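You operate a simulated robot arm through the tools that you are given. There is no shell and no other tool. Be economical: measure what you need, move in short steps, check, and stop when the job is done.

Carry out the task below with a simulated robot arm. There is one attempt and no reset: what you move stays moved.

TASK
Seat the black framed lens in the short rail's holder and focus the screen to a crisp bar.
Fine: holder at the 8 cm mark, rail lamp on for it and off afterwards, other lenses and the shutter left alone.

Only the result counts: the job must be done as asked and must still hold three seconds after the hand-in. Knocking over, shifting, dropping, spilling or breaking anything else fails it.

THE ROBOT
A 7-joint arm with a two-finger parallel gripper, fixed in place. Base frame: the origin is at the foot of the arm, x ahead of it, y to its left, z up; the work surface is at about z = 0.806. Lengths are in m, angles in rad, forces in N, time in s.
With the tool pointing down near the work surface it reaches from about 0.24 to 0.68 m from the base axis. Its first joint turns from -1.152 to 1.152 rad. Payload 2.4 kg.
The TCP is the grasp point between the finger pads, 0.03 m short of the fingertips. In the tool frame z runs along the fingers and y along their closing line. Largest opening 0.094 m; finger width 0.028, thickness 0.01; the body of the gripper, 0.05 by 0.096 m, starts 0.055 m behind the TCP.
Orientation is told as [roll, pitch, yaw] about the base's x, y, z axes, in that order, counted from this pose: with the fingers straight down and closing along the base's y, the tool's x points along the base's -x, its y along +y and its z along -z.

THE INTERFACE
- The arm moves only by the tool send_rows. Its argument "commands" is a list of rows, each a list of 7 numbers: the opening, from 0 (shut) to 1 (fully open), then the shift along the tool's x, y, z in m, then the turn, a rotation vector about the tool's x, y, z in rad. In form: [[hand, tx, ty, tz, rx, ry, rz], ...]. A call has 1 to 10 rows; each row shifts and turns the commanded pose from where the row before left it, along the tool's axes as they then stand. Each row takes 0.2 s and may step no farther than 0.05 m and 0.15 rad from the row before; otherwise, or with a gripper value out of range, the whole call is refused. Where a pose cannot be reached the arm comes as near as it can. A force on the tool above 40 N (or 10 N above the force at the start of the call, whichever is more), or a blocked arm, ends the call early, and 0.2 s more pass. Each finger travels about 0.153 m/s and halts on what it meets, pressing with about 23 N; the grip force reading is that of the motor and also rises with nothing between the fingers. The clock runs only during rows and for 0.2 s after the last one: add rows that do not move to give the fingers time. It gives the time, the measured TCP pose, the force on the tool (base axes), the opening and the grip force at its end, in the units of the frame above (readings bear some noise).
- Cameras (640 x 400 px; columns grow to the right, rows downward): "scene" is fixed at [0.053, 0.4989, 1.4433]; the picture's right is [-0.50, -0.87, 0.00], its down [-0.50, 0.29, -0.81] and it looks along [0.71, -0.40, -0.58] (base axes); focal length 268 px, centre (320, 200). "wrist" rides on the gripper at [-0.037, 0, -0.058] in the tool frame; the picture's right is [0.00, -1.00, 0.00], its down [0.97, 0.00, -0.24] and it looks along [0.24, 0.00, 0.97] (tool axes); focal length 218 px, centre (320, 200). There is no depth. A picture from a camera that has moved, and an enlarged one, comes with that camera's place and axes in the base frame and with its lens.
- get_image(camera): a new picture of that camera. The clock stands still meanwhile.
- inspect(camera, box): a new picture of the part [left, top, right, bottom] of that camera's present view, enlarged. The clock stands still meanwhile.
- hand_in(): hands the job in; it is judged then, once.

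Go step by step. Nothing tells you positions but the pictures and the camera data: compare them with the known pose of the tool, close in by small moves and look again before you grip or let go. The budget is 120 turns and 68 pictures, counting those below and the enlarged ones. Unless the task says otherwise, let go and move clear before handing in, and close with one line.

The tools are called after ">>>" by a JSON object that holds its "name" and its "arguments". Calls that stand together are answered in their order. send_rows: Moves the arm, as the interface text tells. Its arguments: {"type":"object","properties":{"commands":{"type":"array"}},"required":["commands"]} The other tools are called the same way: get_image (camera) takes a picture; inspect (camera, box) takes an enlarged picture of a part of a camera's view; hand_in () hands the job in.

At the start:

```text
t: 0.0
tool_pos: [0.3927, 0.248, 1.2813]
ee_rot: [0.001, 0.001, -0.001]
wrist_force: [0.5, 0.0, -0.4]
finger_gap: 0.094
grasp_force: 0.1
```

scene: 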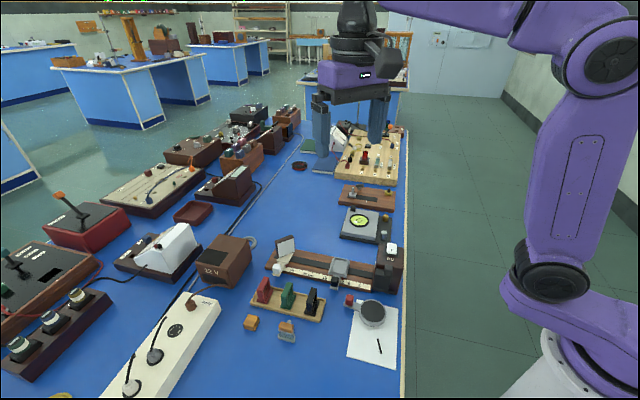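
wrist: 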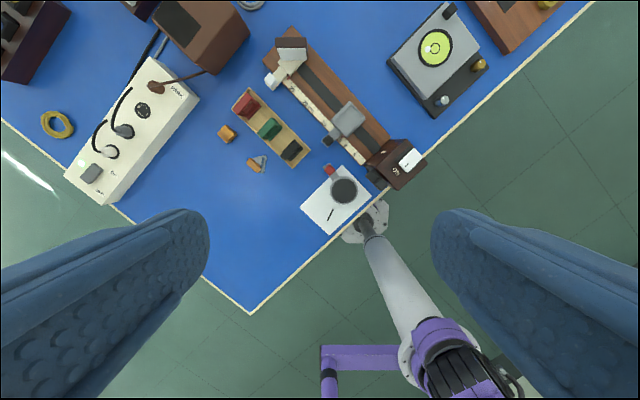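

I see a short rail with a screen at one end, a grey holder, and a lamp box with a white switch, next to a rack holding red, green and black framed lenses. I'll look closer.

>>> {"name": "inspect", "arguments": {"camera": "scene", "box": [230, 220, 420, 340]}}

>>> {"name": "inspect", "arguments": {"camera": "wrist", "box": [210, 20, 450, 220]}}

```text
3.33 times, centred on (325, 280) of scene
camera zoom: at [0.053, 0.4989, 1.4433], right [-0.5, -0.87, 0.0], down [-0.5, 0.29, -0.81], along [0.71, -0.4, -0.58], focal length 895 px, centre (303, -67)
```

zoom: 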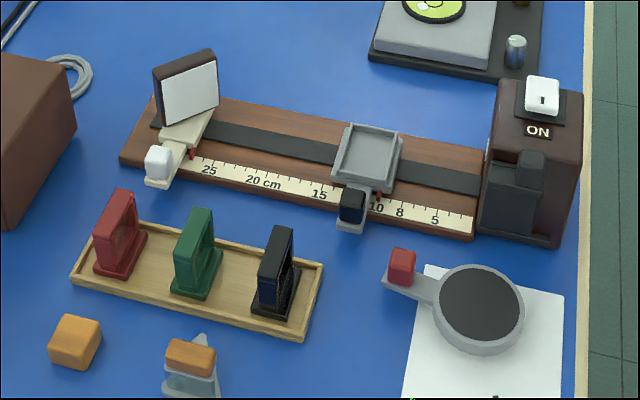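

```text
2.00 times, centred on (330, 120) of wrist
camera zoom: at [0.4312, 0.2482, 1.3378], right [0.0, -1.0, 0.0], down [-0.97, 0.0, 0.24], along [-0.24, 0.0, -0.97], focal length 436 px, centre (300, 360)
```

zoom: 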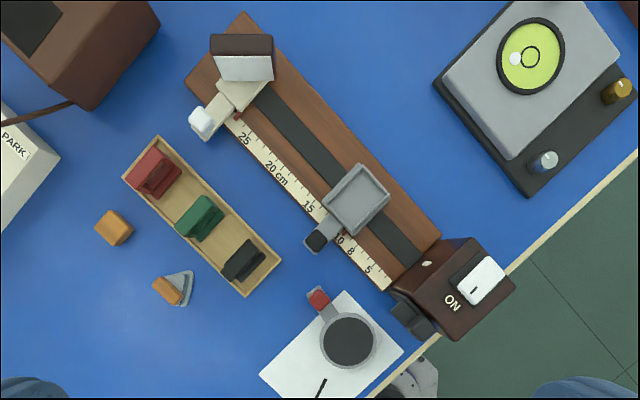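

>>> {"name": "send_rows", "arguments": {"commands": [[1, 0, 0, 0.03, 0, 0, 0.131], [1, 0, 0, 0.03, 0, 0, 0.131], [1, 0, 0, 0.03, 0, 0, 0.131], [1, 0, 0, 0.03, 0, 0, 0.131], [1, 0, 0, 0.03, 0, 0, 0.131], [1, 0, 0, 0.03, 0, 0, 0.1304], [1, -0.03, 0.03, 0, 0, 0, 0], [1, 0, 0, 0, 0, 0, 0]]}}

>>> {"name": "get_image", "arguments": {"camera": "wrist"}}

```text
t: 1.8
tool_pos: [0.4355, 0.2484, 1.0999]
ee_rot: [0.0, 0.0, -0.788]
wrist_force: [0.8, -0.1, 0.2]
finger_gap: 0.0939
grasp_force: 0.0
```

```text
63 pictures are left
camera wrist: at [0.4632, 0.2221, 1.1578], right [-0.71, -0.71, 0.0], down [-0.69, 0.69, 0.24], along [-0.17, 0.17, -0.97], focal length 218 px, centre (320, 200)
```

wrist: 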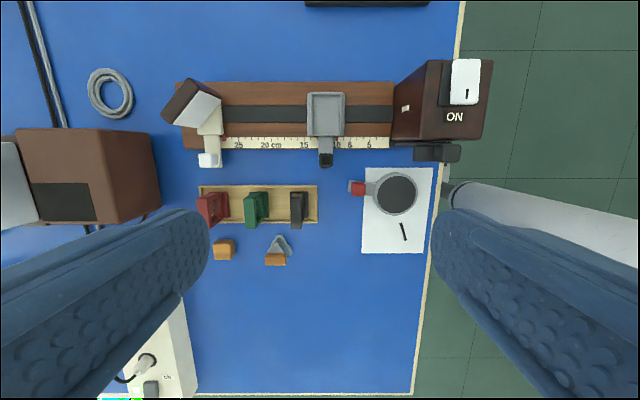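

>>> {"name": "inspect", "arguments": {"camera": "wrist", "box": [150, 70, 350, 240]}}

>>> {"name": "inspect", "arguments": {"camera": "wrist", "box": [280, 50, 500, 180]}}

```text
2.35 times, centred on (250, 155) of wrist
camera zoom: at [0.4632, 0.2221, 1.1578], right [-0.71, -0.71, 0.0], down [-0.69, 0.69, 0.24], along [-0.17, 0.17, -0.97], focal length 514 px, centre (485, 306)
```

zoom: 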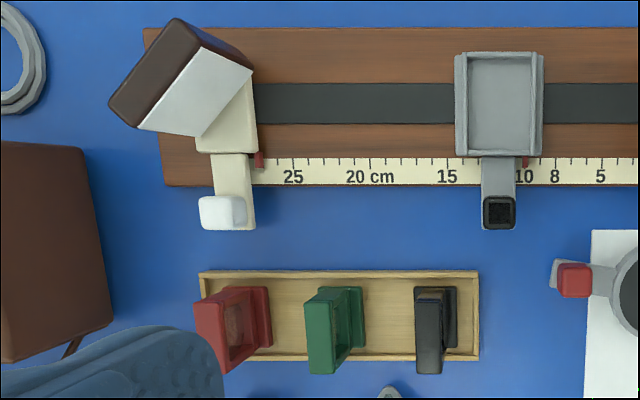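

```text
2.91 times, centred on (390, 115) of wrist
camera zoom: at [0.4632, 0.2221, 1.1578], right [-0.71, -0.71, 0.0], down [-0.69, 0.69, 0.24], along [-0.17, 0.17, -0.97], focal length 635 px, centre (116, 447)
```

zoom: 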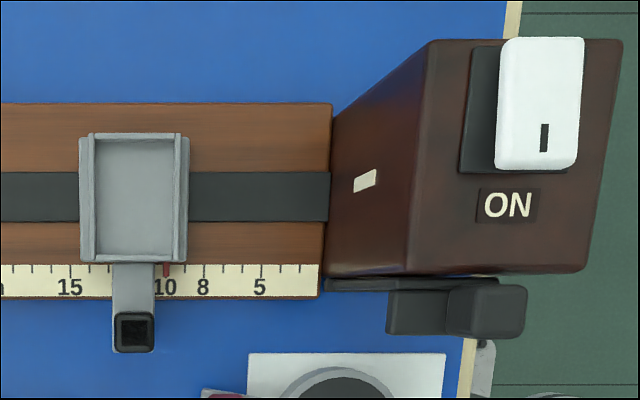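

>>> {"name": "send_rows", "arguments": {"commands": [[1, 0.018, 0.011, 0.04, 0, 0, 0], [1, 0.018, 0.01, 0.04, 0, 0, 0], [1, 0.017, 0.01, 0.04, 0, 0, 0], [1, 0, 0, 0.03, 0, 0, 0], [1, 0, 0, 0, 0, 0, 0]]}}

>>> {"name": "get_image", "arguments": {"camera": "wrist"}}

>>> {"name": "inspect", "arguments": {"camera": "scene", "box": [240, 230, 420, 340]}}

```text
t: 3.0
tool_pos: [0.4201, 0.3056, 0.951]
ee_rot: [0.0, 0.0, -0.784]
wrist_force: [0.3, 0.6, 0.4]
finger_gap: 0.094
grasp_force: 0.0
```

```text
60 pictures are left
camera wrist: at [0.4468, 0.2798, 1.0083], right [-0.71, -0.71, 0.0], down [-0.69, 0.69, 0.24], along [-0.17, 0.17, -0.97], focal length 218 px, centre (320, 200)
```

wrist: 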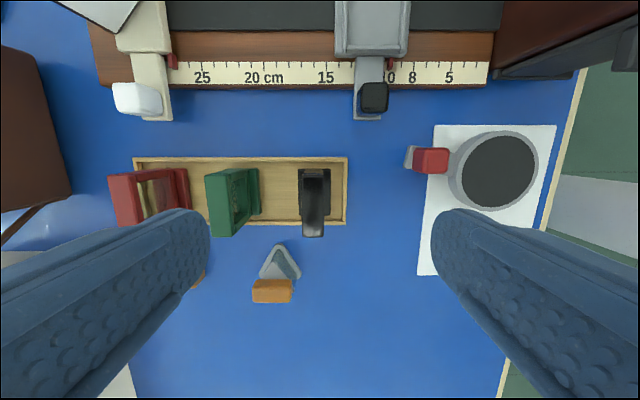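

```text
3.56 times, centred on (330, 285) of scene
camera zoom: at [0.053, 0.4989, 1.4433], right [-0.5, -0.87, 0.0], down [-0.5, 0.29, -0.81], along [0.71, -0.4, -0.58], focal length 955 px, centre (284, -102)
```

zoom: 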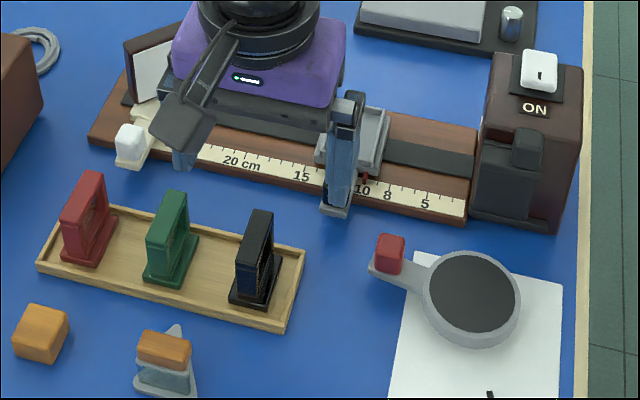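

>>> {"name": "send_rows", "arguments": {"commands": [[0.55, 0.004, 0.005, 0, 0, 0, 0], [0.55, 0, 0, 0, 0, 0, 0], [0.55, 0, 0, 0.025, 0, 0, 0], [0.55, 0, 0, 0.02, 0, 0, 0], [0.55, 0, 0, 0, 0, 0, 0]]}}

>>> {"name": "get_image", "arguments": {"camera": "wrist"}}

>>> {"name": "inspect", "arguments": {"camera": "scene", "box": [240, 230, 360, 330]}}

```text
t: 4.2
tool_pos: [0.4192, 0.3119, 0.9052]
ee_rot: [0.0, -0.001, -0.785]
wrist_force: [0.2, 0.6, -1.0]
finger_gap: 0.0518
grasp_force: 0.1
```

```text
58 pictures are left
camera wrist: at [0.4468, 0.2862, 0.9633], right [-0.71, -0.71, 0.0], down [-0.69, 0.69, 0.24], along [-0.17, 0.17, -0.97], focal length 218 px, centre (320, 200)
```

wrist: 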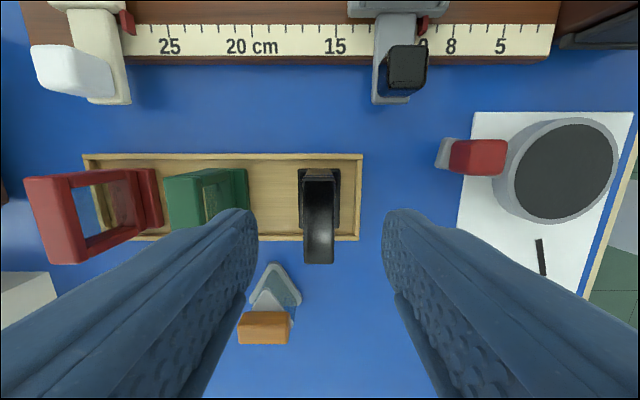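

```text
4.00 times, centred on (300, 280) of scene
camera zoom: at [0.053, 0.4989, 1.4433], right [-0.5, -0.87, 0.0], down [-0.5, 0.29, -0.81], along [0.71, -0.4, -0.58], focal length 1074 px, centre (400, -120)
```

zoom: 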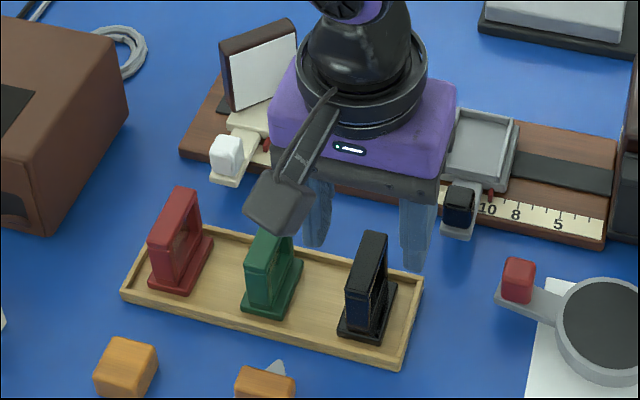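

>>> {"name": "send_rows", "arguments": {"commands": [[0.55, -0.001, 0, 0.025, 0, 0, 0], [0.55, 0, 0, 0.021, 0, 0, 0], [0.55, 0, 0, 0, 0, 0, 0]]}}

>>> {"name": "get_image", "arguments": {"camera": "wrist"}}

>>> {"name": "inspect", "arguments": {"camera": "scene", "box": [240, 230, 360, 330]}}

```text
t: 5.0
tool_pos: [0.4206, 0.313, 0.859]
ee_rot: [0.0, -0.001, -0.786]
wrist_force: [-0.3, -0.4, -0.3]
finger_gap: 0.0516
grasp_force: 0.1
```

```text
56 pictures are left
camera wrist: at [0.4483, 0.286, 0.9167], right [-0.71, -0.71, 0.0], down [-0.69, 0.69, 0.24], along [-0.17, 0.17, -0.97], focal length 218 px, centre (320, 200)
```

wrist: 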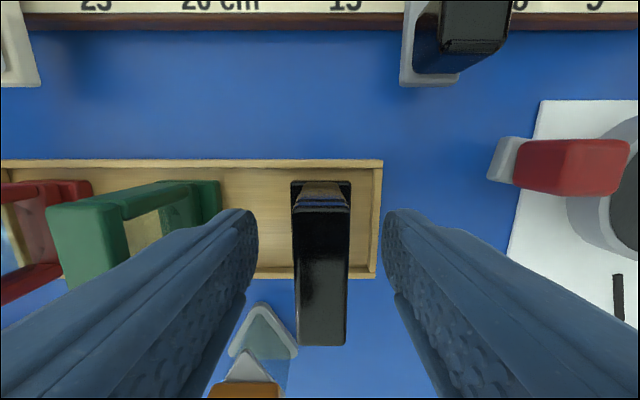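

```text
4.00 times, centred on (300, 280) of scene
camera zoom: at [0.053, 0.4989, 1.4433], right [-0.5, -0.87, 0.0], down [-0.5, 0.29, -0.81], along [0.71, -0.4, -0.58], focal length 1074 px, centre (400, -120)
```

zoom: 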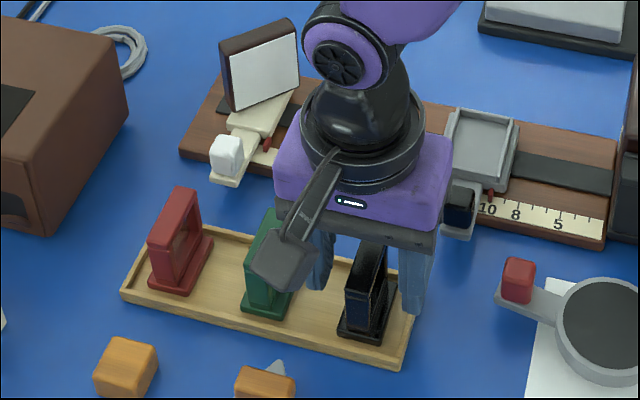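

>>> {"name": "send_rows", "arguments": {"commands": [[0.35, -0.001, 0, 0, 0, 0, 0], [0.1, 0, 0, 0, 0, 0, 0], [0.05, 0, 0, 0, 0, 0, 0], [0.05, 0, 0, 0, 0, 0, 0], [0.05, 0, 0, -0.01, 0, 0, 0], [0.05, 0, 0, -0.02, 0, 0, 0], [0.05, 0, 0, -0.03, 0, 0, 0], [0.05, 0, 0, 0, 0, 0, 0]]}}

>>> {"name": "get_image", "arguments": {"camera": "wrist"}}

```text
t: 6.8
tool_pos: [0.4217, 0.3116, 0.9182]
ee_rot: [-0.001, 0.0, -0.786]
wrist_force: [0.2, 0.3, 1.4]
finger_gap: 0.0046
grasp_force: 0.1
```

```text
54 pictures are left
camera wrist: at [0.4494, 0.2858, 0.9773], right [-0.71, -0.71, 0.0], down [-0.69, 0.69, 0.24], along [-0.17, 0.17, -0.97], focal length 218 px, centre (320, 200)
```

wrist: 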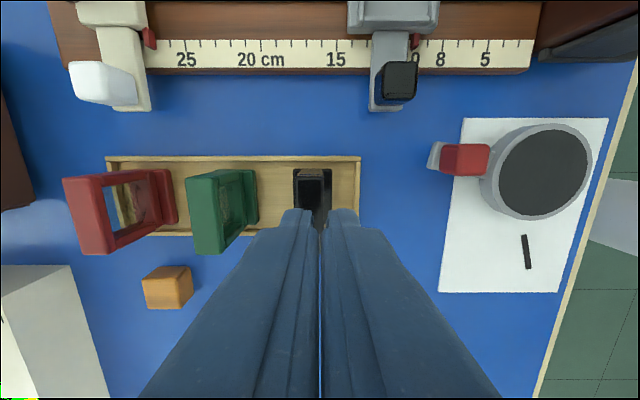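

>>> {"name": "inspect", "arguments": {"camera": "scene", "box": [240, 230, 360, 330]}}

>>> {"name": "inspect", "arguments": {"camera": "wrist", "box": [250, 140, 390, 240]}}

```text
4.00 times, centred on (300, 280) of scene
camera zoom: at [0.053, 0.4989, 1.4433], right [-0.5, -0.87, 0.0], down [-0.5, 0.29, -0.81], along [0.71, -0.4, -0.58], focal length 1074 px, centre (400, -120)
```

zoom: 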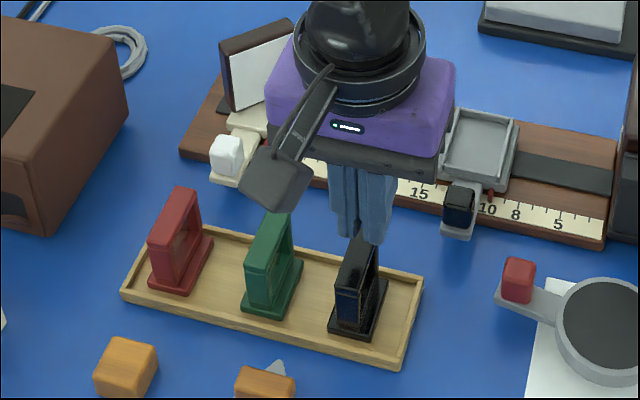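

```text
4.00 times, centred on (320, 190) of wrist
camera zoom: at [0.4494, 0.2858, 0.9773], right [-0.71, -0.71, 0.0], down [-0.69, 0.69, 0.24], along [-0.17, 0.17, -0.97], focal length 873 px, centre (320, 240)
```

zoom: 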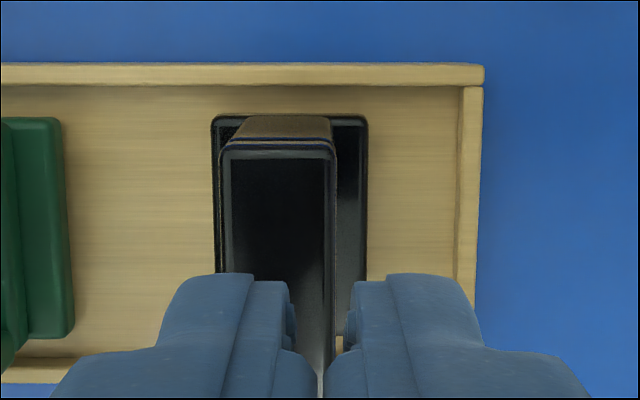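

>>> {"name": "send_rows", "arguments": {"commands": [[0.5, -0.001, 0.0065, 0, 0, 0, 0], [0.5, 0, 0, 0, 0, 0, 0], [0.5, 0, 0, 0.03, 0, 0, 0], [0.5, 0, 0, 0.032, 0, 0, 0], [0.5, 0, 0, 0, 0, 0, 0]]}}

>>> {"name": "get_image", "arguments": {"camera": "wrist"}}

```text
t: 8.0
tool_pos: [0.4279, 0.317, 0.8558]
ee_rot: [0.001, -0.001, -0.786]
wrist_force: [0.2, -0.4, -0.4]
finger_gap: 0.0471
grasp_force: 0.1
```

```text
51 pictures are left
camera wrist: at [0.4553, 0.2904, 0.914], right [-0.71, -0.71, 0.0], down [-0.69, 0.69, 0.24], along [-0.17, 0.17, -0.97], focal length 218 px, centre (320, 200)
```

wrist: 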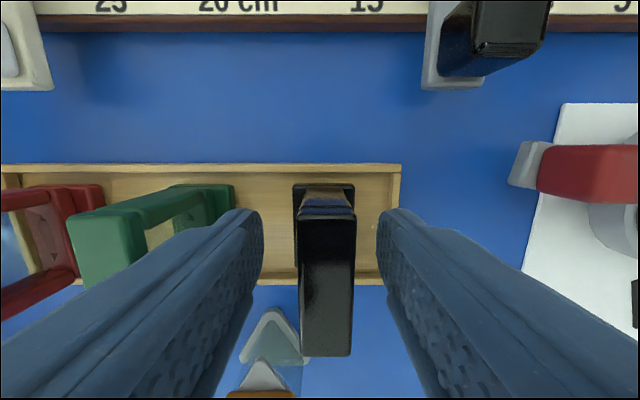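

>>> {"name": "send_rows", "arguments": {"commands": [[0.3, 0, -0.001, 0, 0, 0, 0], [0.1, 0, 0, 0, 0, 0, 0], [0, 0, 0, 0, 0, 0, 0], [0, 0, 0, 0, 0, 0, 0]]}}

>>> {"name": "get_image", "arguments": {"camera": "wrist"}}

```text
t: 9.0
tool_pos: [0.4266, 0.315, 0.8568]
ee_rot: [0.001, 0.001, -0.785]
wrist_force: [0.1, 0.2, -0.5]
finger_gap: 0.0198
grasp_force: 23.1
```

```text
50 pictures are left
camera wrist: at [0.4541, 0.2896, 0.9145], right [-0.71, -0.71, 0.0], down [-0.69, 0.69, 0.24], along [-0.17, 0.17, -0.97], focal length 218 px, centre (320, 200)
```

wrist: 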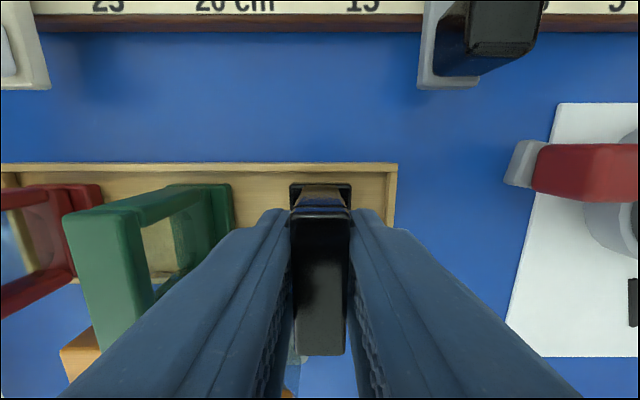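

>>> {"name": "send_rows", "arguments": {"commands": [[0, 0, 0, -0.005, 0, 0, 0], [0, 0, 0, -0.005, 0, 0, 0], [0, 0, 0, -0.01, 0, 0, 0], [0, 0, 0, 0, 0, 0, 0]]}}

>>> {"name": "get_image", "arguments": {"camera": "wrist"}}

```text
t: 10.0
tool_pos: [0.4265, 0.3164, 0.8762]
ee_rot: [0.0, 0.0, -0.786]
wrist_force: [-0.1, 0.7, -0.2]
finger_gap: 0.0199
grasp_force: 23.5
```

```text
49 pictures are left
camera wrist: at [0.4543, 0.2898, 0.9347], right [-0.71, -0.71, 0.0], down [-0.69, 0.69, 0.24], along [-0.17, 0.17, -0.97], focal length 218 px, centre (320, 200)
```

wrist: 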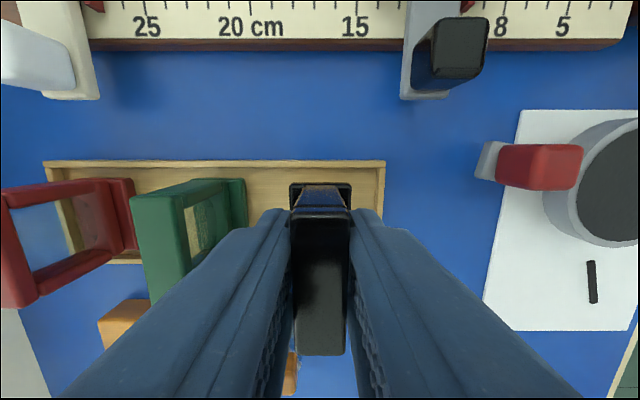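

>>> {"name": "send_rows", "arguments": {"commands": [[0, 0, 0, -0.035, 0, 0, 0], [0, 0, 0, -0.035, 0, 0, 0], [0, -0.03, -0.012, 0, 0, 0, 0], [0, -0.03, -0.013, 0, 0, 0, 0], [0, -0.03, -0.013, 0, 0, 0, 0], [0, 0, -0.012, 0, 0, 0, 0], [0, 0, 0, 0, 0, 0, 0]]}}

>>> {"name": "get_image", "arguments": {"camera": "wrist"}}

>>> {"name": "inspect", "arguments": {"camera": "scene", "box": [240, 210, 420, 330]}}

```text
t: 11.6
tool_pos: [0.4545, 0.216, 0.9472]
ee_rot: [-0.001, 0.0, -0.785]
wrist_force: [0.7, -0.2, 0.4]
finger_gap: 0.0198
grasp_force: 22.9
```

```text
48 pictures are left
camera wrist: at [0.4825, 0.1896, 1.0046], right [-0.71, -0.71, 0.0], down [-0.69, 0.69, 0.24], along [-0.17, 0.17, -0.97], focal length 218 px, centre (320, 200)
```

wrist: 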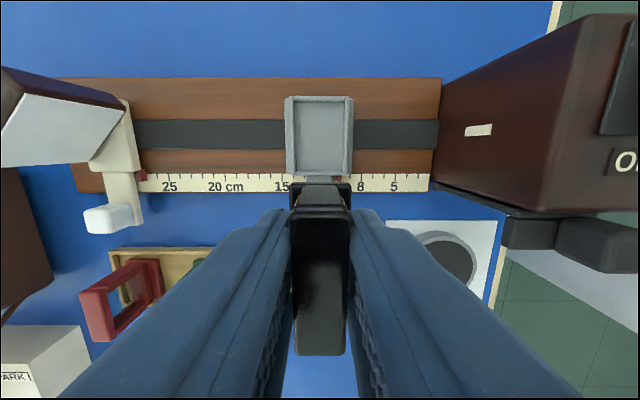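

```text
3.33 times, centred on (330, 270) of scene
camera zoom: at [0.053, 0.4989, 1.4433], right [-0.5, -0.87, 0.0], down [-0.5, 0.29, -0.81], along [0.71, -0.4, -0.58], focal length 895 px, centre (287, -33)
```

zoom: 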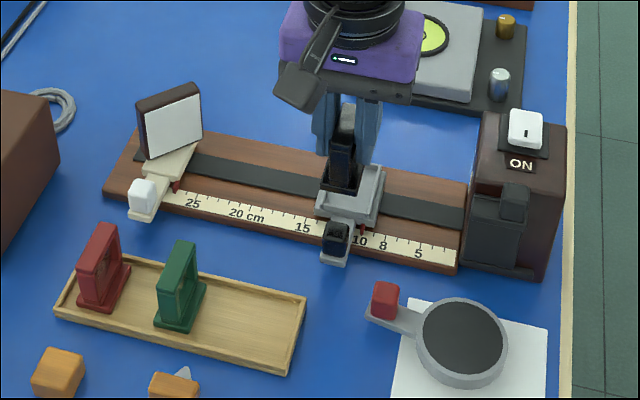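

>>> {"name": "inspect", "arguments": {"camera": "wrist", "box": [250, 80, 390, 220]}}

```text
2.86 times, centred on (320, 150) of wrist
camera zoom: at [0.4825, 0.1896, 1.0046], right [-0.71, -0.71, 0.0], down [-0.69, 0.69, 0.24], along [-0.17, 0.17, -0.97], focal length 624 px, centre (320, 343)
```

zoom: 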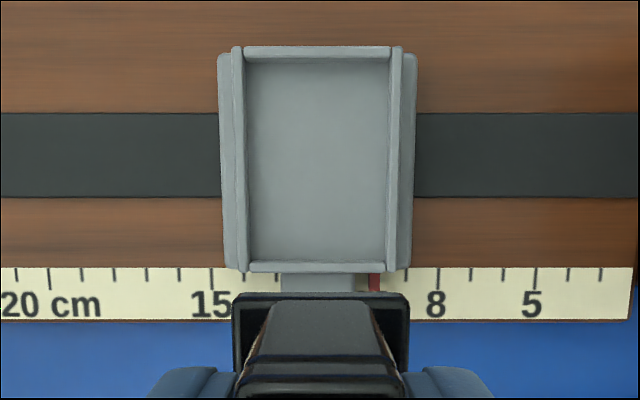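

>>> {"name": "send_rows", "arguments": {"commands": [[0, -0.0223, 0.0017, 0, 0, 0, 0], [0, -0.022, 0, 0, 0, 0, 0], [0, 0, 0, 0.02, 0, 0, 0], [0, 0, 0, 0.015, 0, 0, 0], [0, 0, 0, 0, 0, 0, 0]]}}

>>> {"name": "inspect", "arguments": {"camera": "wrist", "box": [220, 120, 420, 280]}}

>>> {"name": "inspect", "arguments": {"camera": "scene", "box": [280, 220, 400, 310]}}

```text
t: 12.8
tool_pos: [0.4884, 0.1855, 0.9114]
ee_rot: [0.001, 0.001, -0.786]
wrist_force: [0.2, 0.5, -1.0]
finger_gap: 0.0197
grasp_force: 22.4
```

```text
2.50 times, centred on (320, 200) of wrist
camera zoom: at [0.5161, 0.1595, 0.9696], right [-0.71, -0.71, 0.0], down [-0.69, 0.69, 0.24], along [-0.17, 0.17, -0.97], focal length 546 px, centre (320, 200)
```

zoom: 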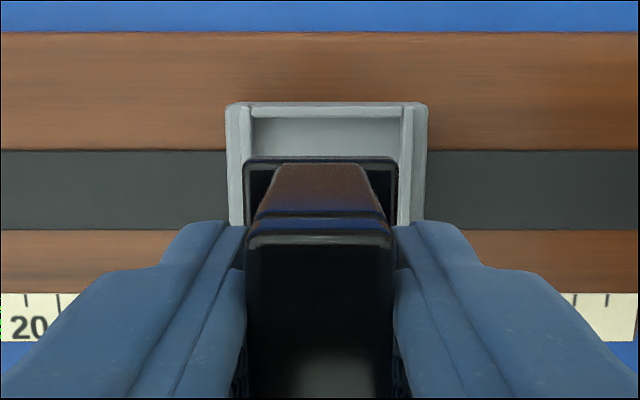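

```text
4.44 times, centred on (340, 265) of scene
camera zoom: at [0.053, 0.4989, 1.4433], right [-0.5, -0.87, 0.0], down [-0.5, 0.29, -0.81], along [0.71, -0.4, -0.58], focal length 1193 px, centre (231, -89)
```

zoom: 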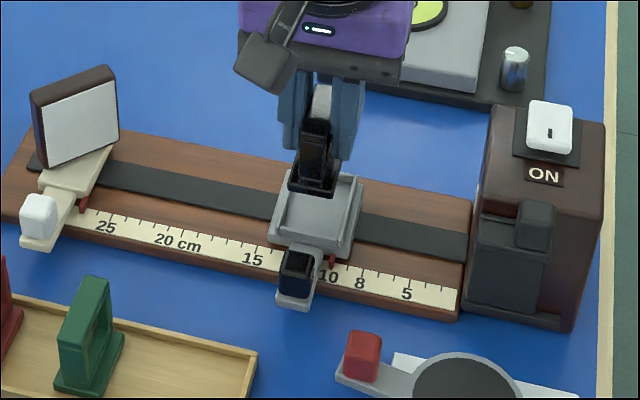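

>>> {"name": "send_rows", "arguments": {"commands": [[0, -0.0005, -0.0014, 0.01, 0, 0, 0], [0, 0, 0, 0.008, 0, 0, 0], [0, 0, 0, 0, 0, 0, 0]]}}

>>> {"name": "inspect", "arguments": {"camera": "wrist", "box": [220, 120, 420, 280]}}

>>> {"name": "inspect", "arguments": {"camera": "scene", "box": [300, 230, 370, 290]}}

```text
t: 13.6
tool_pos: [0.4875, 0.1864, 0.8924]
ee_rot: [0.0, -0.001, -0.786]
wrist_force: [-0.3, 0.0, -1.0]
finger_gap: 0.0198
grasp_force: 22.7
```

```text
2.50 times, centred on (320, 200) of wrist
camera zoom: at [0.5148, 0.1592, 0.9511], right [-0.71, -0.71, 0.0], down [-0.69, 0.69, 0.24], along [-0.17, 0.17, -0.97], focal length 546 px, centre (320, 200)
```

zoom: 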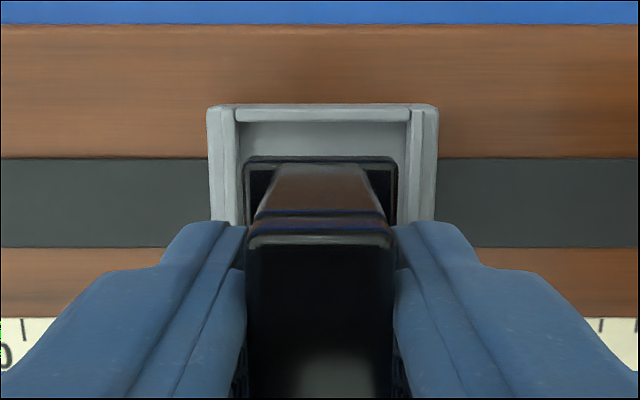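

```text
6.67 times, centred on (335, 260) of scene
camera zoom: at [0.053, 0.4989, 1.4433], right [-0.5, -0.87, 0.0], down [-0.5, 0.29, -0.81], along [0.71, -0.4, -0.58], focal length 1790 px, centre (220, -200)
```

zoom: 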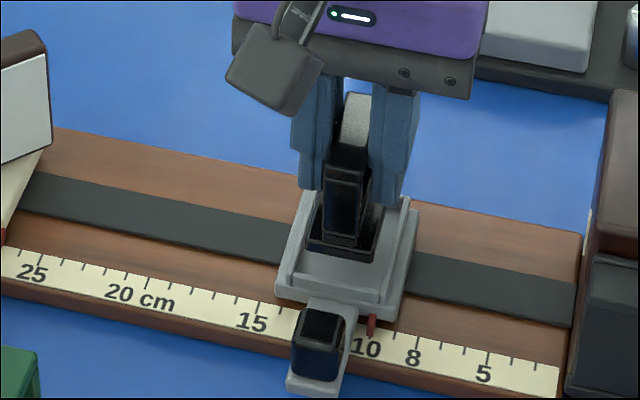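

>>> {"name": "send_rows", "arguments": {"commands": [[0, 0, -0.0006, 0.004, 0, 0, 0], [0, 0, 0, 0.004, 0, 0, 0], [0, 0, 0, 0, 0, 0, 0]]}}

>>> {"name": "inspect", "arguments": {"camera": "wrist", "box": [220, 120, 420, 280]}}

>>> {"name": "inspect", "arguments": {"camera": "scene", "box": [300, 230, 370, 290]}}

```text
t: 14.4
tool_pos: [0.4862, 0.1851, 0.8851]
ee_rot: [-0.001, 0.0, -0.785]
wrist_force: [0.3, -0.9, -1.1]
finger_gap: 0.0199
grasp_force: 22.8
```

```text
2.50 times, centred on (320, 200) of wrist
camera zoom: at [0.514, 0.1586, 0.9441], right [-0.71, -0.71, 0.0], down [-0.69, 0.69, 0.24], along [-0.17, 0.17, -0.97], focal length 546 px, centre (320, 200)
```

zoom: 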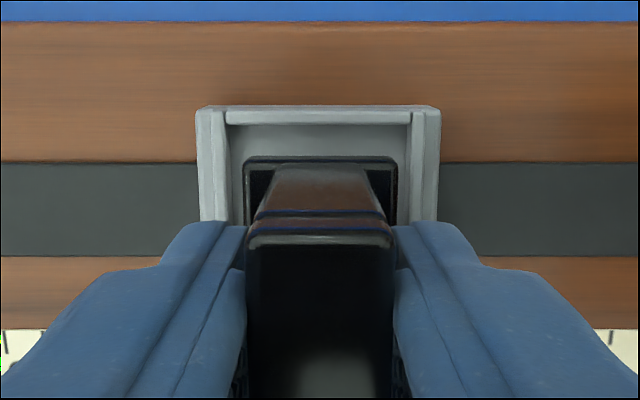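

```text
6.67 times, centred on (335, 260) of scene
camera zoom: at [0.053, 0.4989, 1.4433], right [-0.5, -0.87, 0.0], down [-0.5, 0.29, -0.81], along [0.71, -0.4, -0.58], focal length 1790 px, centre (220, -200)
```

zoom: 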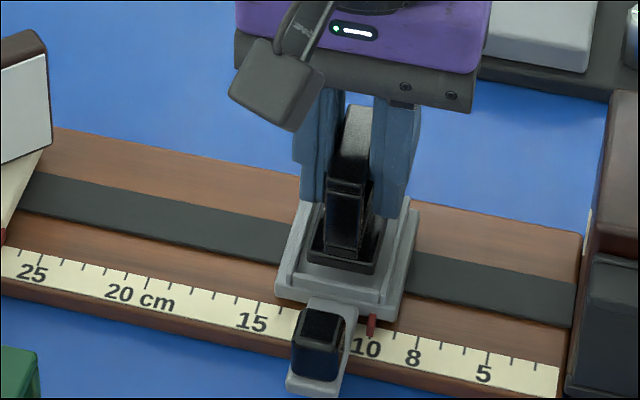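

>>> {"name": "send_rows", "arguments": {"commands": [[0, -0.0015, 0, 0.004, 0, 0, 0], [0, 0, 0, 0.003, 0, 0, 0], [0, 0, 0, 0.002, 0, 0, 0], [0, 0, 0, 0, 0, 0, 0]]}}

>>> {"name": "inspect", "arguments": {"camera": "scene", "box": [300, 230, 370, 290]}}

```text
t: 15.4
tool_pos: [0.4885, 0.1832, 0.8774]
ee_rot: [0.001, 0.0, -0.785]
wrist_force: [0.3, -0.8, -1.1]
finger_gap: 0.0198
grasp_force: 23.1
```

```text
6.67 times, centred on (335, 260) of scene
camera zoom: at [0.053, 0.4989, 1.4433], right [-0.5, -0.87, 0.0], down [-0.5, 0.29, -0.81], along [0.71, -0.4, -0.58], focal length 1790 px, centre (220, -200)
```

zoom: 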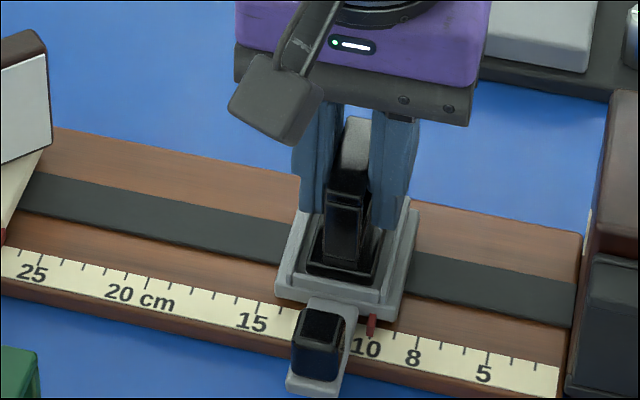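

>>> {"name": "send_rows", "arguments": {"commands": [[0, 0, 0, 0.002, 0, 0, 0], [0, 0, 0, 0.002, 0, 0, 0], [0, 0, 0, 0, 0, 0, 0]]}}

>>> {"name": "inspect", "arguments": {"camera": "wrist", "box": [220, 120, 420, 280]}}

```text
t: 16.2
tool_pos: [0.4873, 0.1838, 0.8743]
ee_rot: [0.003, 0.0, -0.786]
wrist_force: [-1.1, -0.3, 21.9]
finger_gap: 0.02
grasp_force: 23.1
```

```text
2.50 times, centred on (320, 200) of wrist
camera zoom: at [0.5154, 0.1576, 0.9321], right [-0.71, -0.71, 0.0], down [-0.69, 0.69, 0.24], along [-0.17, 0.17, -0.97], focal length 546 px, centre (320, 200)
```

zoom: 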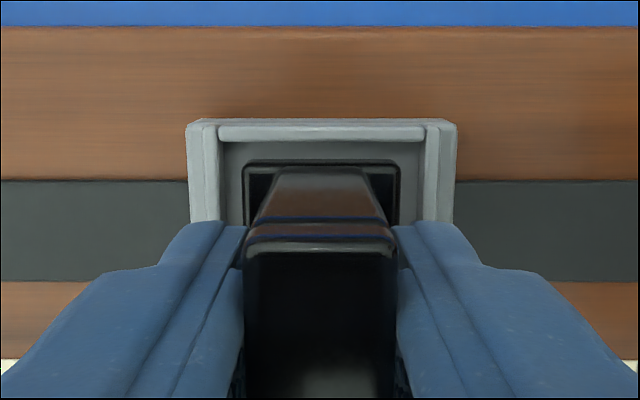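

>>> {"name": "send_rows", "arguments": {"commands": [[0, 0, 0, -0.0015, 0, 0, 0], [0.25, 0, 0, 0, 0, 0, 0], [0.35, 0, 0, 0, 0, 0, 0], [0.35, 0, 0, -0.03, 0, 0, 0], [0.35, 0, 0, -0.04, 0, 0, 0], [0.35, 0.0, 0, -0.03, 0, 0, 0], [0.35, 0.02, 0, -0.03, 0, 0, 0], [0.35, 0.0, 0, 0, 0, 0, 0]]}}

>>> {"name": "inspect", "arguments": {"camera": "wrist", "box": [220, 80, 480, 240]}}

>>> {"name": "inspect", "arguments": {"camera": "scene", "box": [260, 220, 420, 310]}}

```text
t: 18.0
tool_pos: [0.4721, 0.1982, 1.0047]
ee_rot: [0.0, 0.0, -0.784]
wrist_force: [-1.1, -0.8, 0.3]
finger_gap: 0.0327
grasp_force: 0.0
```

```text
2.46 times, centred on (350, 160) of wrist
camera zoom: at [0.5006, 0.1717, 1.0629], right [-0.71, -0.71, 0.0], down [-0.69, 0.69, 0.24], along [-0.17, 0.17, -0.97], focal length 537 px, centre (246, 298)
```

zoom: 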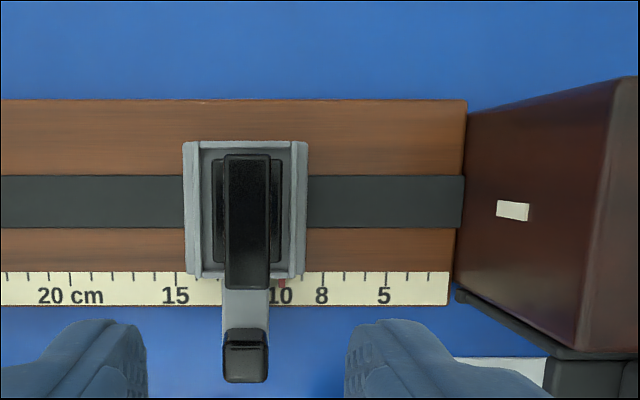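

```text
4.00 times, centred on (340, 265) of scene
camera zoom: at [0.053, 0.4989, 1.4433], right [-0.5, -0.87, 0.0], down [-0.5, 0.29, -0.81], along [0.71, -0.4, -0.58], focal length 1074 px, centre (240, -60)
```

zoom: 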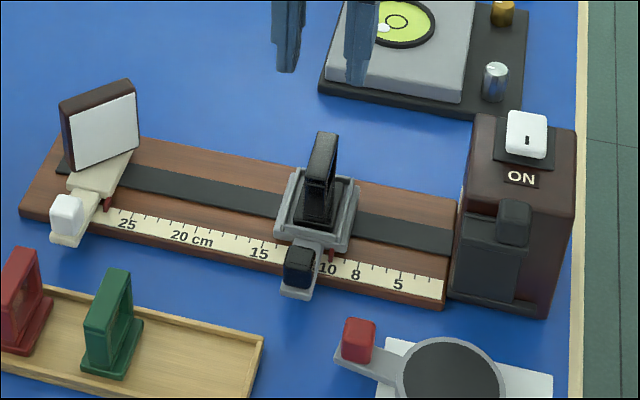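

>>> {"name": "send_rows", "arguments": {"commands": [[0.5, 0.02, 0.001, 0.03, 0, 0, 0], [0.5, 0.02, 0.001, 0.03, 0, 0, 0], [0.5, 0, 0, 0.03, 0, 0, 0], [0.5, 0, 0, 0, 0, 0, 0]]}}

>>> {"name": "get_image", "arguments": {"camera": "wrist"}}

```text
t: 19.0
tool_pos: [0.4445, 0.2276, 0.9134]
ee_rot: [0.0, 0.0, -0.785]
wrist_force: [-0.2, 0.2, -0.2]
finger_gap: 0.0469
grasp_force: 0.2
```

```text
35 pictures are left
camera wrist: at [0.4729, 0.2004, 0.9714], right [-0.71, -0.71, 0.0], down [-0.69, 0.69, 0.24], along [-0.17, 0.17, -0.97], focal length 218 px, centre (320, 200)
```

wrist: 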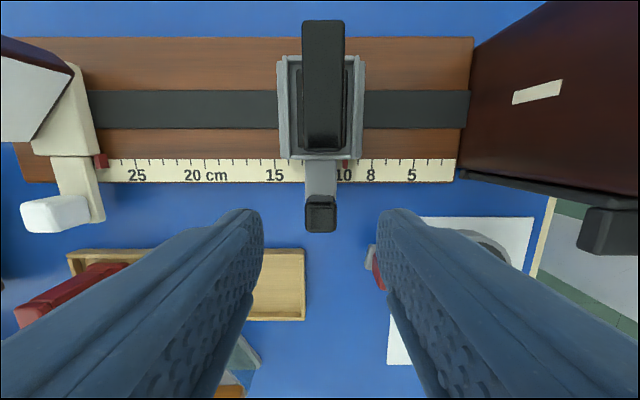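

>>> {"name": "send_rows", "arguments": {"commands": [[0.5, -0.001, 0, 0.025, 0, 0, 0], [0.5, 0, 0, 0.023, 0, 0, 0], [0.35, 0, 0, 0, 0, 0, 0], [0.2, 0, 0, 0, 0, 0, 0], [0.1, 0, 0, 0, 0, 0, 0], [0.05, 0, 0, 0, 0, 0, 0], [0.05, 0, 0, 0, 0, 0, 0]]}}

>>> {"name": "get_image", "arguments": {"camera": "wrist"}}

```text
t: 20.6
tool_pos: [0.4452, 0.2261, 0.8652]
ee_rot: [-0.002, 0.0, -0.784]
wrist_force: [-6.7, -9.3, -1.9]
finger_gap: 0.0197
grasp_force: 44.9
```

```text
34 pictures are left
camera wrist: at [0.4729, 0.2006, 0.9235], right [-0.71, -0.71, 0.0], down [-0.69, 0.69, 0.24], along [-0.17, 0.17, -0.97], focal length 218 px, centre (320, 200)
```

wrist: 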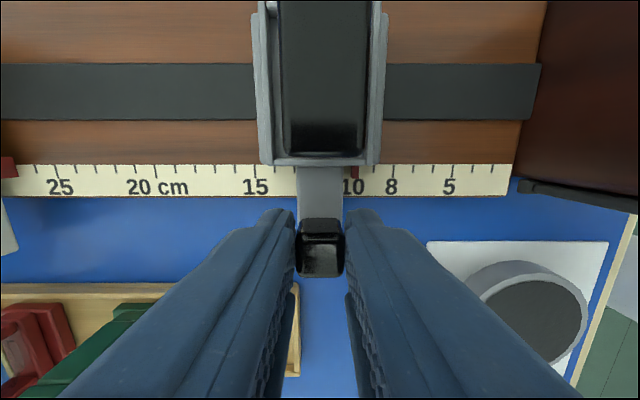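

>>> {"name": "send_rows", "arguments": {"commands": [[0.05, 0, -0.004, 0, 0, 0, 0], [0.05, 0, -0.005, 0, 0, 0, 0], [0.05, 0, -0.005, 0, 0, 0, 0], [0.05, 0, 0, 0, 0, 0, 0]]}}

>>> {"name": "inspect", "arguments": {"camera": "wrist", "box": [240, 100, 480, 250]}}

```text
t: 21.6
tool_pos: [0.4373, 0.2179, 0.8654]
ee_rot: [0.002, 0.0, -0.784]
wrist_force: [-3.8, 4.5, -16.6]
finger_gap: 0.0198
grasp_force: 44.8
```

```text
2.67 times, centred on (360, 175) of wrist
camera zoom: at [0.464, 0.1917, 0.9236], right [-0.71, -0.71, 0.0], down [-0.69, 0.69, 0.24], along [-0.17, 0.17, -0.97], focal length 582 px, centre (213, 267)
```

zoom: 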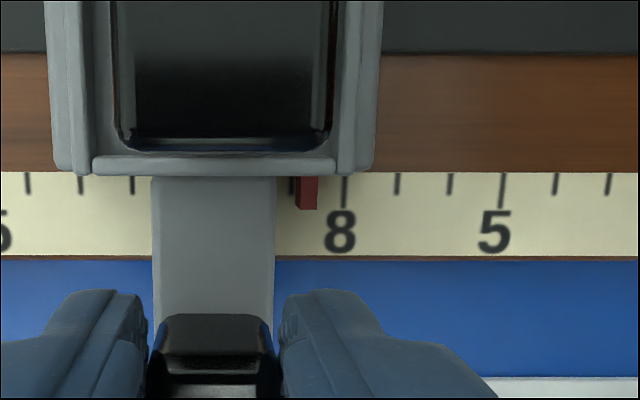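

>>> {"name": "send_rows", "arguments": {"commands": [[0.05, 0, -0.003, 0, 0, 0, 0], [0.05, 0, -0.003, 0, 0, 0, 0], [0.05, 0, 0, 0, 0, 0, 0], [0.05, 0, 0, 0, 0, 0, 0]]}}

>>> {"name": "inspect", "arguments": {"camera": "wrist", "box": [240, 100, 480, 250]}}

```text
t: 22.6
tool_pos: [0.4306, 0.2142, 0.8648]
ee_rot: [-0.001, -0.002, -0.784]
wrist_force: [-9.2, 10.1, -26.6]
finger_gap: 0.0199
grasp_force: 44.7
```

```text
2.67 times, centred on (360, 175) of wrist
camera zoom: at [0.4596, 0.1872, 0.9236], right [-0.71, -0.71, 0.0], down [-0.69, 0.69, 0.24], along [-0.17, 0.17, -0.97], focal length 582 px, centre (213, 267)
```

zoom: 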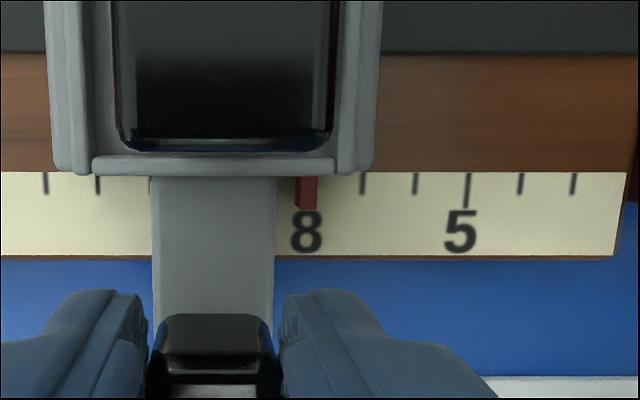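

>>> {"name": "send_rows", "arguments": {"commands": [[0.05, 0, -0.0007, 0, 0, 0, 0], [0.05, 0, 0, 0, 0, 0, 0], [0.28, 0, 0, 0, 0, 0, 0], [0.4, 0, 0, 0, 0, 0, 0], [0.4, 0, 0, 0, 0, 0, 0]]}}

>>> {"name": "inspect", "arguments": {"camera": "wrist", "box": [240, 100, 480, 250]}}

```text
t: 23.8
tool_pos: [0.4317, 0.2124, 0.866]
ee_rot: [0.0, 0.0, -0.786]
wrist_force: [-0.7, 0.2, 0.0]
finger_gap: 0.0376
grasp_force: 0.0
```

```text
2.67 times, centred on (360, 175) of wrist
camera zoom: at [0.46, 0.1862, 0.9246], right [-0.71, -0.71, 0.0], down [-0.69, 0.69, 0.24], along [-0.17, 0.17, -0.97], focal length 582 px, centre (213, 267)
```

zoom: 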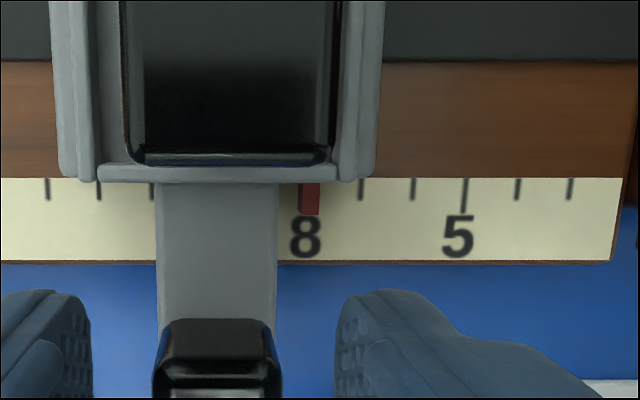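

>>> {"name": "send_rows", "arguments": {"commands": [[0.4, 0, 0, -0.04, 0, 0, 0], [0.4, 0, 0, -0.045, 0, 0, 0], [0.2, 0, 0, -0.05, 0, 0, 0], [0, 0, 0, -0.05, 0, 0, 0], [0, -0.02, -0.035, 0, 0, 0, 0], [0, -0.02, -0.035, 0, 0, 0, 0], [0, -0.02, -0.0335, 0, 0, 0, 0], [0, 0, 0, 0, 0, 0, 0]]}}

>>> {"name": "get_image", "arguments": {"camera": "wrist"}}

>>> {"name": "inspect", "arguments": {"camera": "scene", "box": [320, 220, 430, 310]}}

```text
t: 25.6
tool_pos: [0.3995, 0.0945, 1.0519]
ee_rot: [0.0, 0.001, -0.786]
wrist_force: [-0.1, 0.1, -0.8]
finger_gap: 0.0002
grasp_force: 23.3
```

```text
30 pictures are left
camera wrist: at [0.4282, 0.0684, 1.1098], right [-0.71, -0.71, 0.0], down [-0.69, 0.69, 0.24], along [-0.17, 0.17, -0.97], focal length 218 px, centre (320, 200)
```

wrist: 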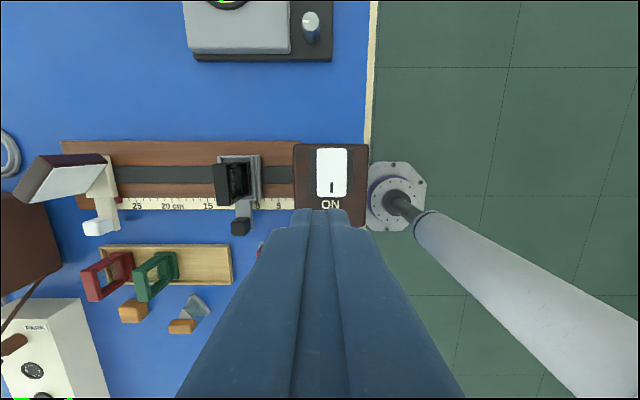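

```text
4.44 times, centred on (375, 265) of scene
camera zoom: at [0.053, 0.4989, 1.4433], right [-0.5, -0.87, 0.0], down [-0.5, 0.29, -0.81], along [0.71, -0.4, -0.58], focal length 1193 px, centre (76, -89)
```

zoom: 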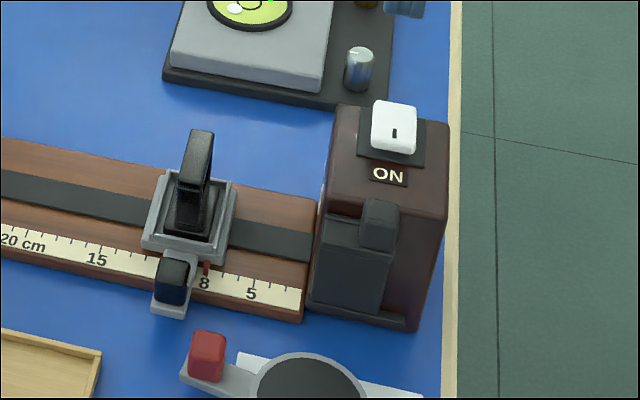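

>>> {"name": "inspect", "arguments": {"camera": "wrist", "box": [285, 130, 385, 220]}}

>>> {"name": "inspect", "arguments": {"camera": "scene", "box": [400, 235, 430, 265]}}

```text
4.44 times, centred on (335, 175) of wrist
camera zoom: at [0.4282, 0.0684, 1.1098], right [-0.71, -0.71, 0.0], down [-0.69, 0.69, 0.24], along [-0.17, 0.17, -0.97], focal length 970 px, centre (253, 311)
```

zoom: 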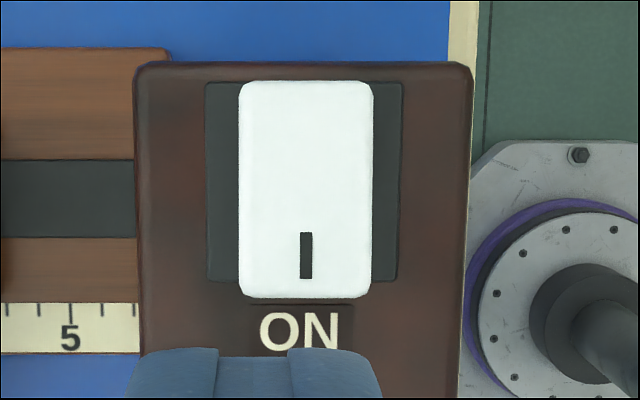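

```text
13.33 times, centred on (415, 250) of scene
camera zoom: at [0.053, 0.4989, 1.4433], right [-0.5, -0.87, 0.0], down [-0.5, 0.29, -0.81], along [0.71, -0.4, -0.58], focal length 3580 px, centre (-947, -467)
```

zoom: 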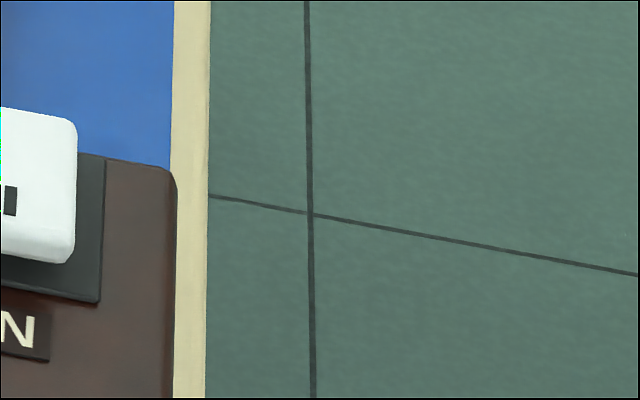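

>>> {"name": "send_rows", "arguments": {"commands": [[0, 0.001, -0.008, 0, 0, 0, 0], [0, 0, 0, 0.03, 0, 0, 0], [0, 0, 0, 0.03, 0, 0, 0], [0, 0, 0, 0.018, 0, 0, 0], [0, 0, 0, 0.003, 0, 0, 0], [0, 0, 0, 0.003, 0, 0, 0], [0, 0, 0, 0.003, 0, 0, 0], [0, 0, 0, 0, 0, 0, 0]]}}

```text
t: 27.4
tool_pos: [0.3936, 0.0926, 0.9646]
ee_rot: [0.001, 0.001, -0.785]
wrist_force: [-0.3, -0.2, -0.1]
finger_gap: 0.0002
grasp_force: 22.8
```

Tip at about z 0.935, no contact yet; continuing down in small steps.

>>> {"name": "send_rows", "arguments": {"commands": [[0, 0, 0, 0.003, 0, 0, 0], [0, 0, 0, 0.003, 0, 0, 0], [0, 0, 0, 0.002, 0, 0, 0], [0, 0, 0, 0.002, 0, 0, 0], [0, 0, 0, 0, 0, 0, 0]]}}

```text
t: 28.6
tool_pos: [0.396, 0.0936, 0.954]
ee_rot: [0.002, -0.001, -0.788]
wrist_force: [-2.0, 1.1, 2.3]
finger_gap: 0.0
grasp_force: 22.8
```

>>> {"name": "send_rows", "arguments": {"commands": [[0, 0, 0, 0.002, 0, 0, 0], [0, 0, 0, 0.002, 0, 0, 0], [0, 0, 0, 0, 0, 0, 0]]}}

>>> {"name": "get_image", "arguments": {"camera": "scene"}}

```text
t: 29.1
tool_pos: [0.3942, 0.0929, 0.9528]
ee_rot: [-0.002, -0.002, -0.786]
wrist_force: [-5.3, -0.8, 13.5]
finger_gap: 0.0001
grasp_force: 23.0
stopped in row 2: the force on the tool passed its limit (the readings are from after the stop); the commanded pose is now the measured one
```

```text
26 pictures are left
```

scene: 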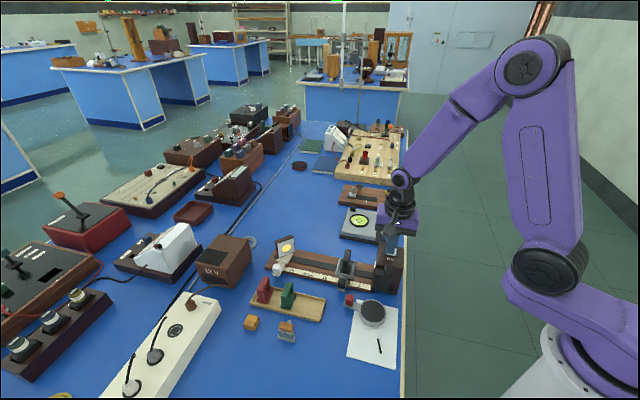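

>>> {"name": "send_rows", "arguments": {"commands": [[0, 0, 0, -0.03, 0, 0, 0], [0, 0, 0, -0.05, 0, 0, 0], [0, 0, 0.03, -0.03, 0, 0, 0], [0, 0.02, 0.05, 0, 0, 0, 0], [0, 0.02, 0.05, 0, 0, 0, 0], [0, 0.02, 0.05, 0, 0, 0, 0], [0.3, 0, 0.05, 0, 0, 0, 0], [0.5, 0, 0.03, 0, 0, 0, 0], [0.5, 0, 0.03, 0, 0, 0, 0], [0.5, 0, 0, 0, 0, 0, 0]]}}

>>> {"name": "get_image", "arguments": {"camera": "wrist"}}

>>> {"name": "inspect", "arguments": {"camera": "scene", "box": [255, 220, 415, 310]}}

```text
refused: row 4 steps farther than a row can; nothing moved
```

```text
25 pictures are left
camera wrist: at [0.4222, 0.0663, 1.0116], right [-0.71, -0.71, 0.0], down [-0.69, 0.69, 0.24], along [-0.17, 0.17, -0.97], focal length 218 px, centre (320, 200)
```

wrist: 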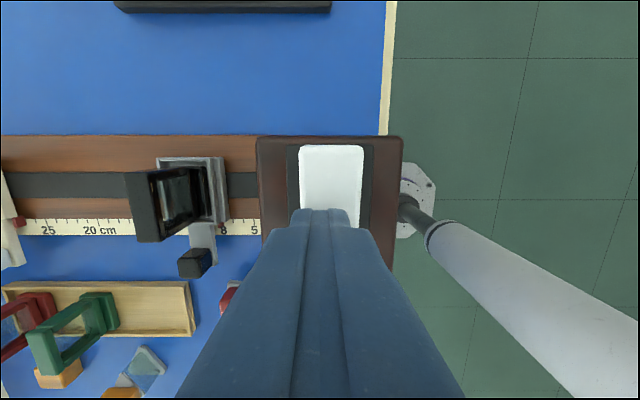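

```text
4.00 times, centred on (335, 265) of scene
camera zoom: at [0.0527, 0.4989, 1.4434], right [-0.5, -0.87, 0.0], down [-0.5, 0.29, -0.81], along [0.71, -0.4, -0.58], focal length 1074 px, centre (260, -60)
```

zoom: 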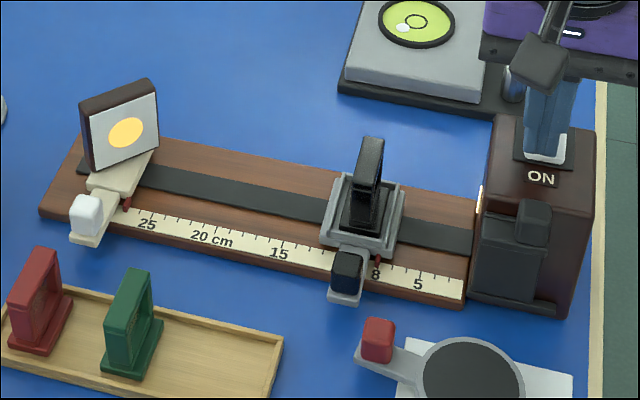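

>>> {"name": "send_rows", "arguments": {"commands": [[0, 0, 0, -0.03, 0, 0, 0], [0, 0, 0, -0.045, 0, 0, 0], [0, 0.01, 0.045, 0, 0, 0, 0], [0, 0.01, 0.045, 0, 0, 0, 0], [0, 0.01, 0.045, 0, 0, 0, 0], [0.3, 0.01, 0.045, 0, 0, 0, 0], [0.5, 0.01, 0.045, 0, 0, 0, 0], [0.5, 0.01, 0.045, 0, 0, 0, 0], [0.5, 0, 0.022, 0, 0, 0, 0], [0.5, 0, 0, 0, 0, 0, 0]]}}

>>> {"name": "get_image", "arguments": {"camera": "wrist"}}

```text
t: 31.3
tool_pos: [0.5584, 0.3422, 1.0287]
ee_rot: [0.0, 0.0, -0.786]
wrist_force: [-0.1, 0.4, -0.6]
finger_gap: 0.047
grasp_force: 0.0
```

```text
23 pictures are left
camera wrist: at [0.5864, 0.3158, 1.0854], right [-0.71, -0.71, 0.0], down [-0.69, 0.69, 0.24], along [-0.17, 0.17, -0.97], focal length 218 px, centre (320, 200)
```

wrist: 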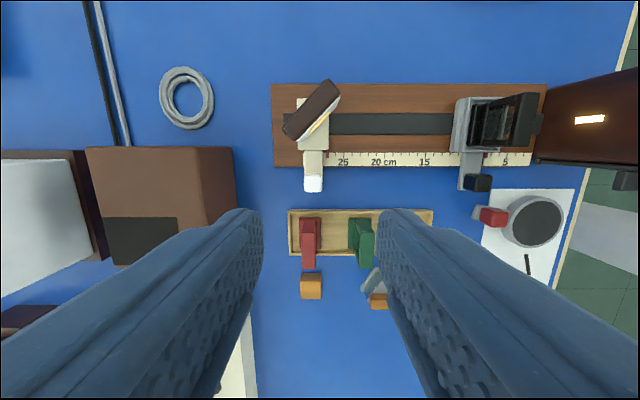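

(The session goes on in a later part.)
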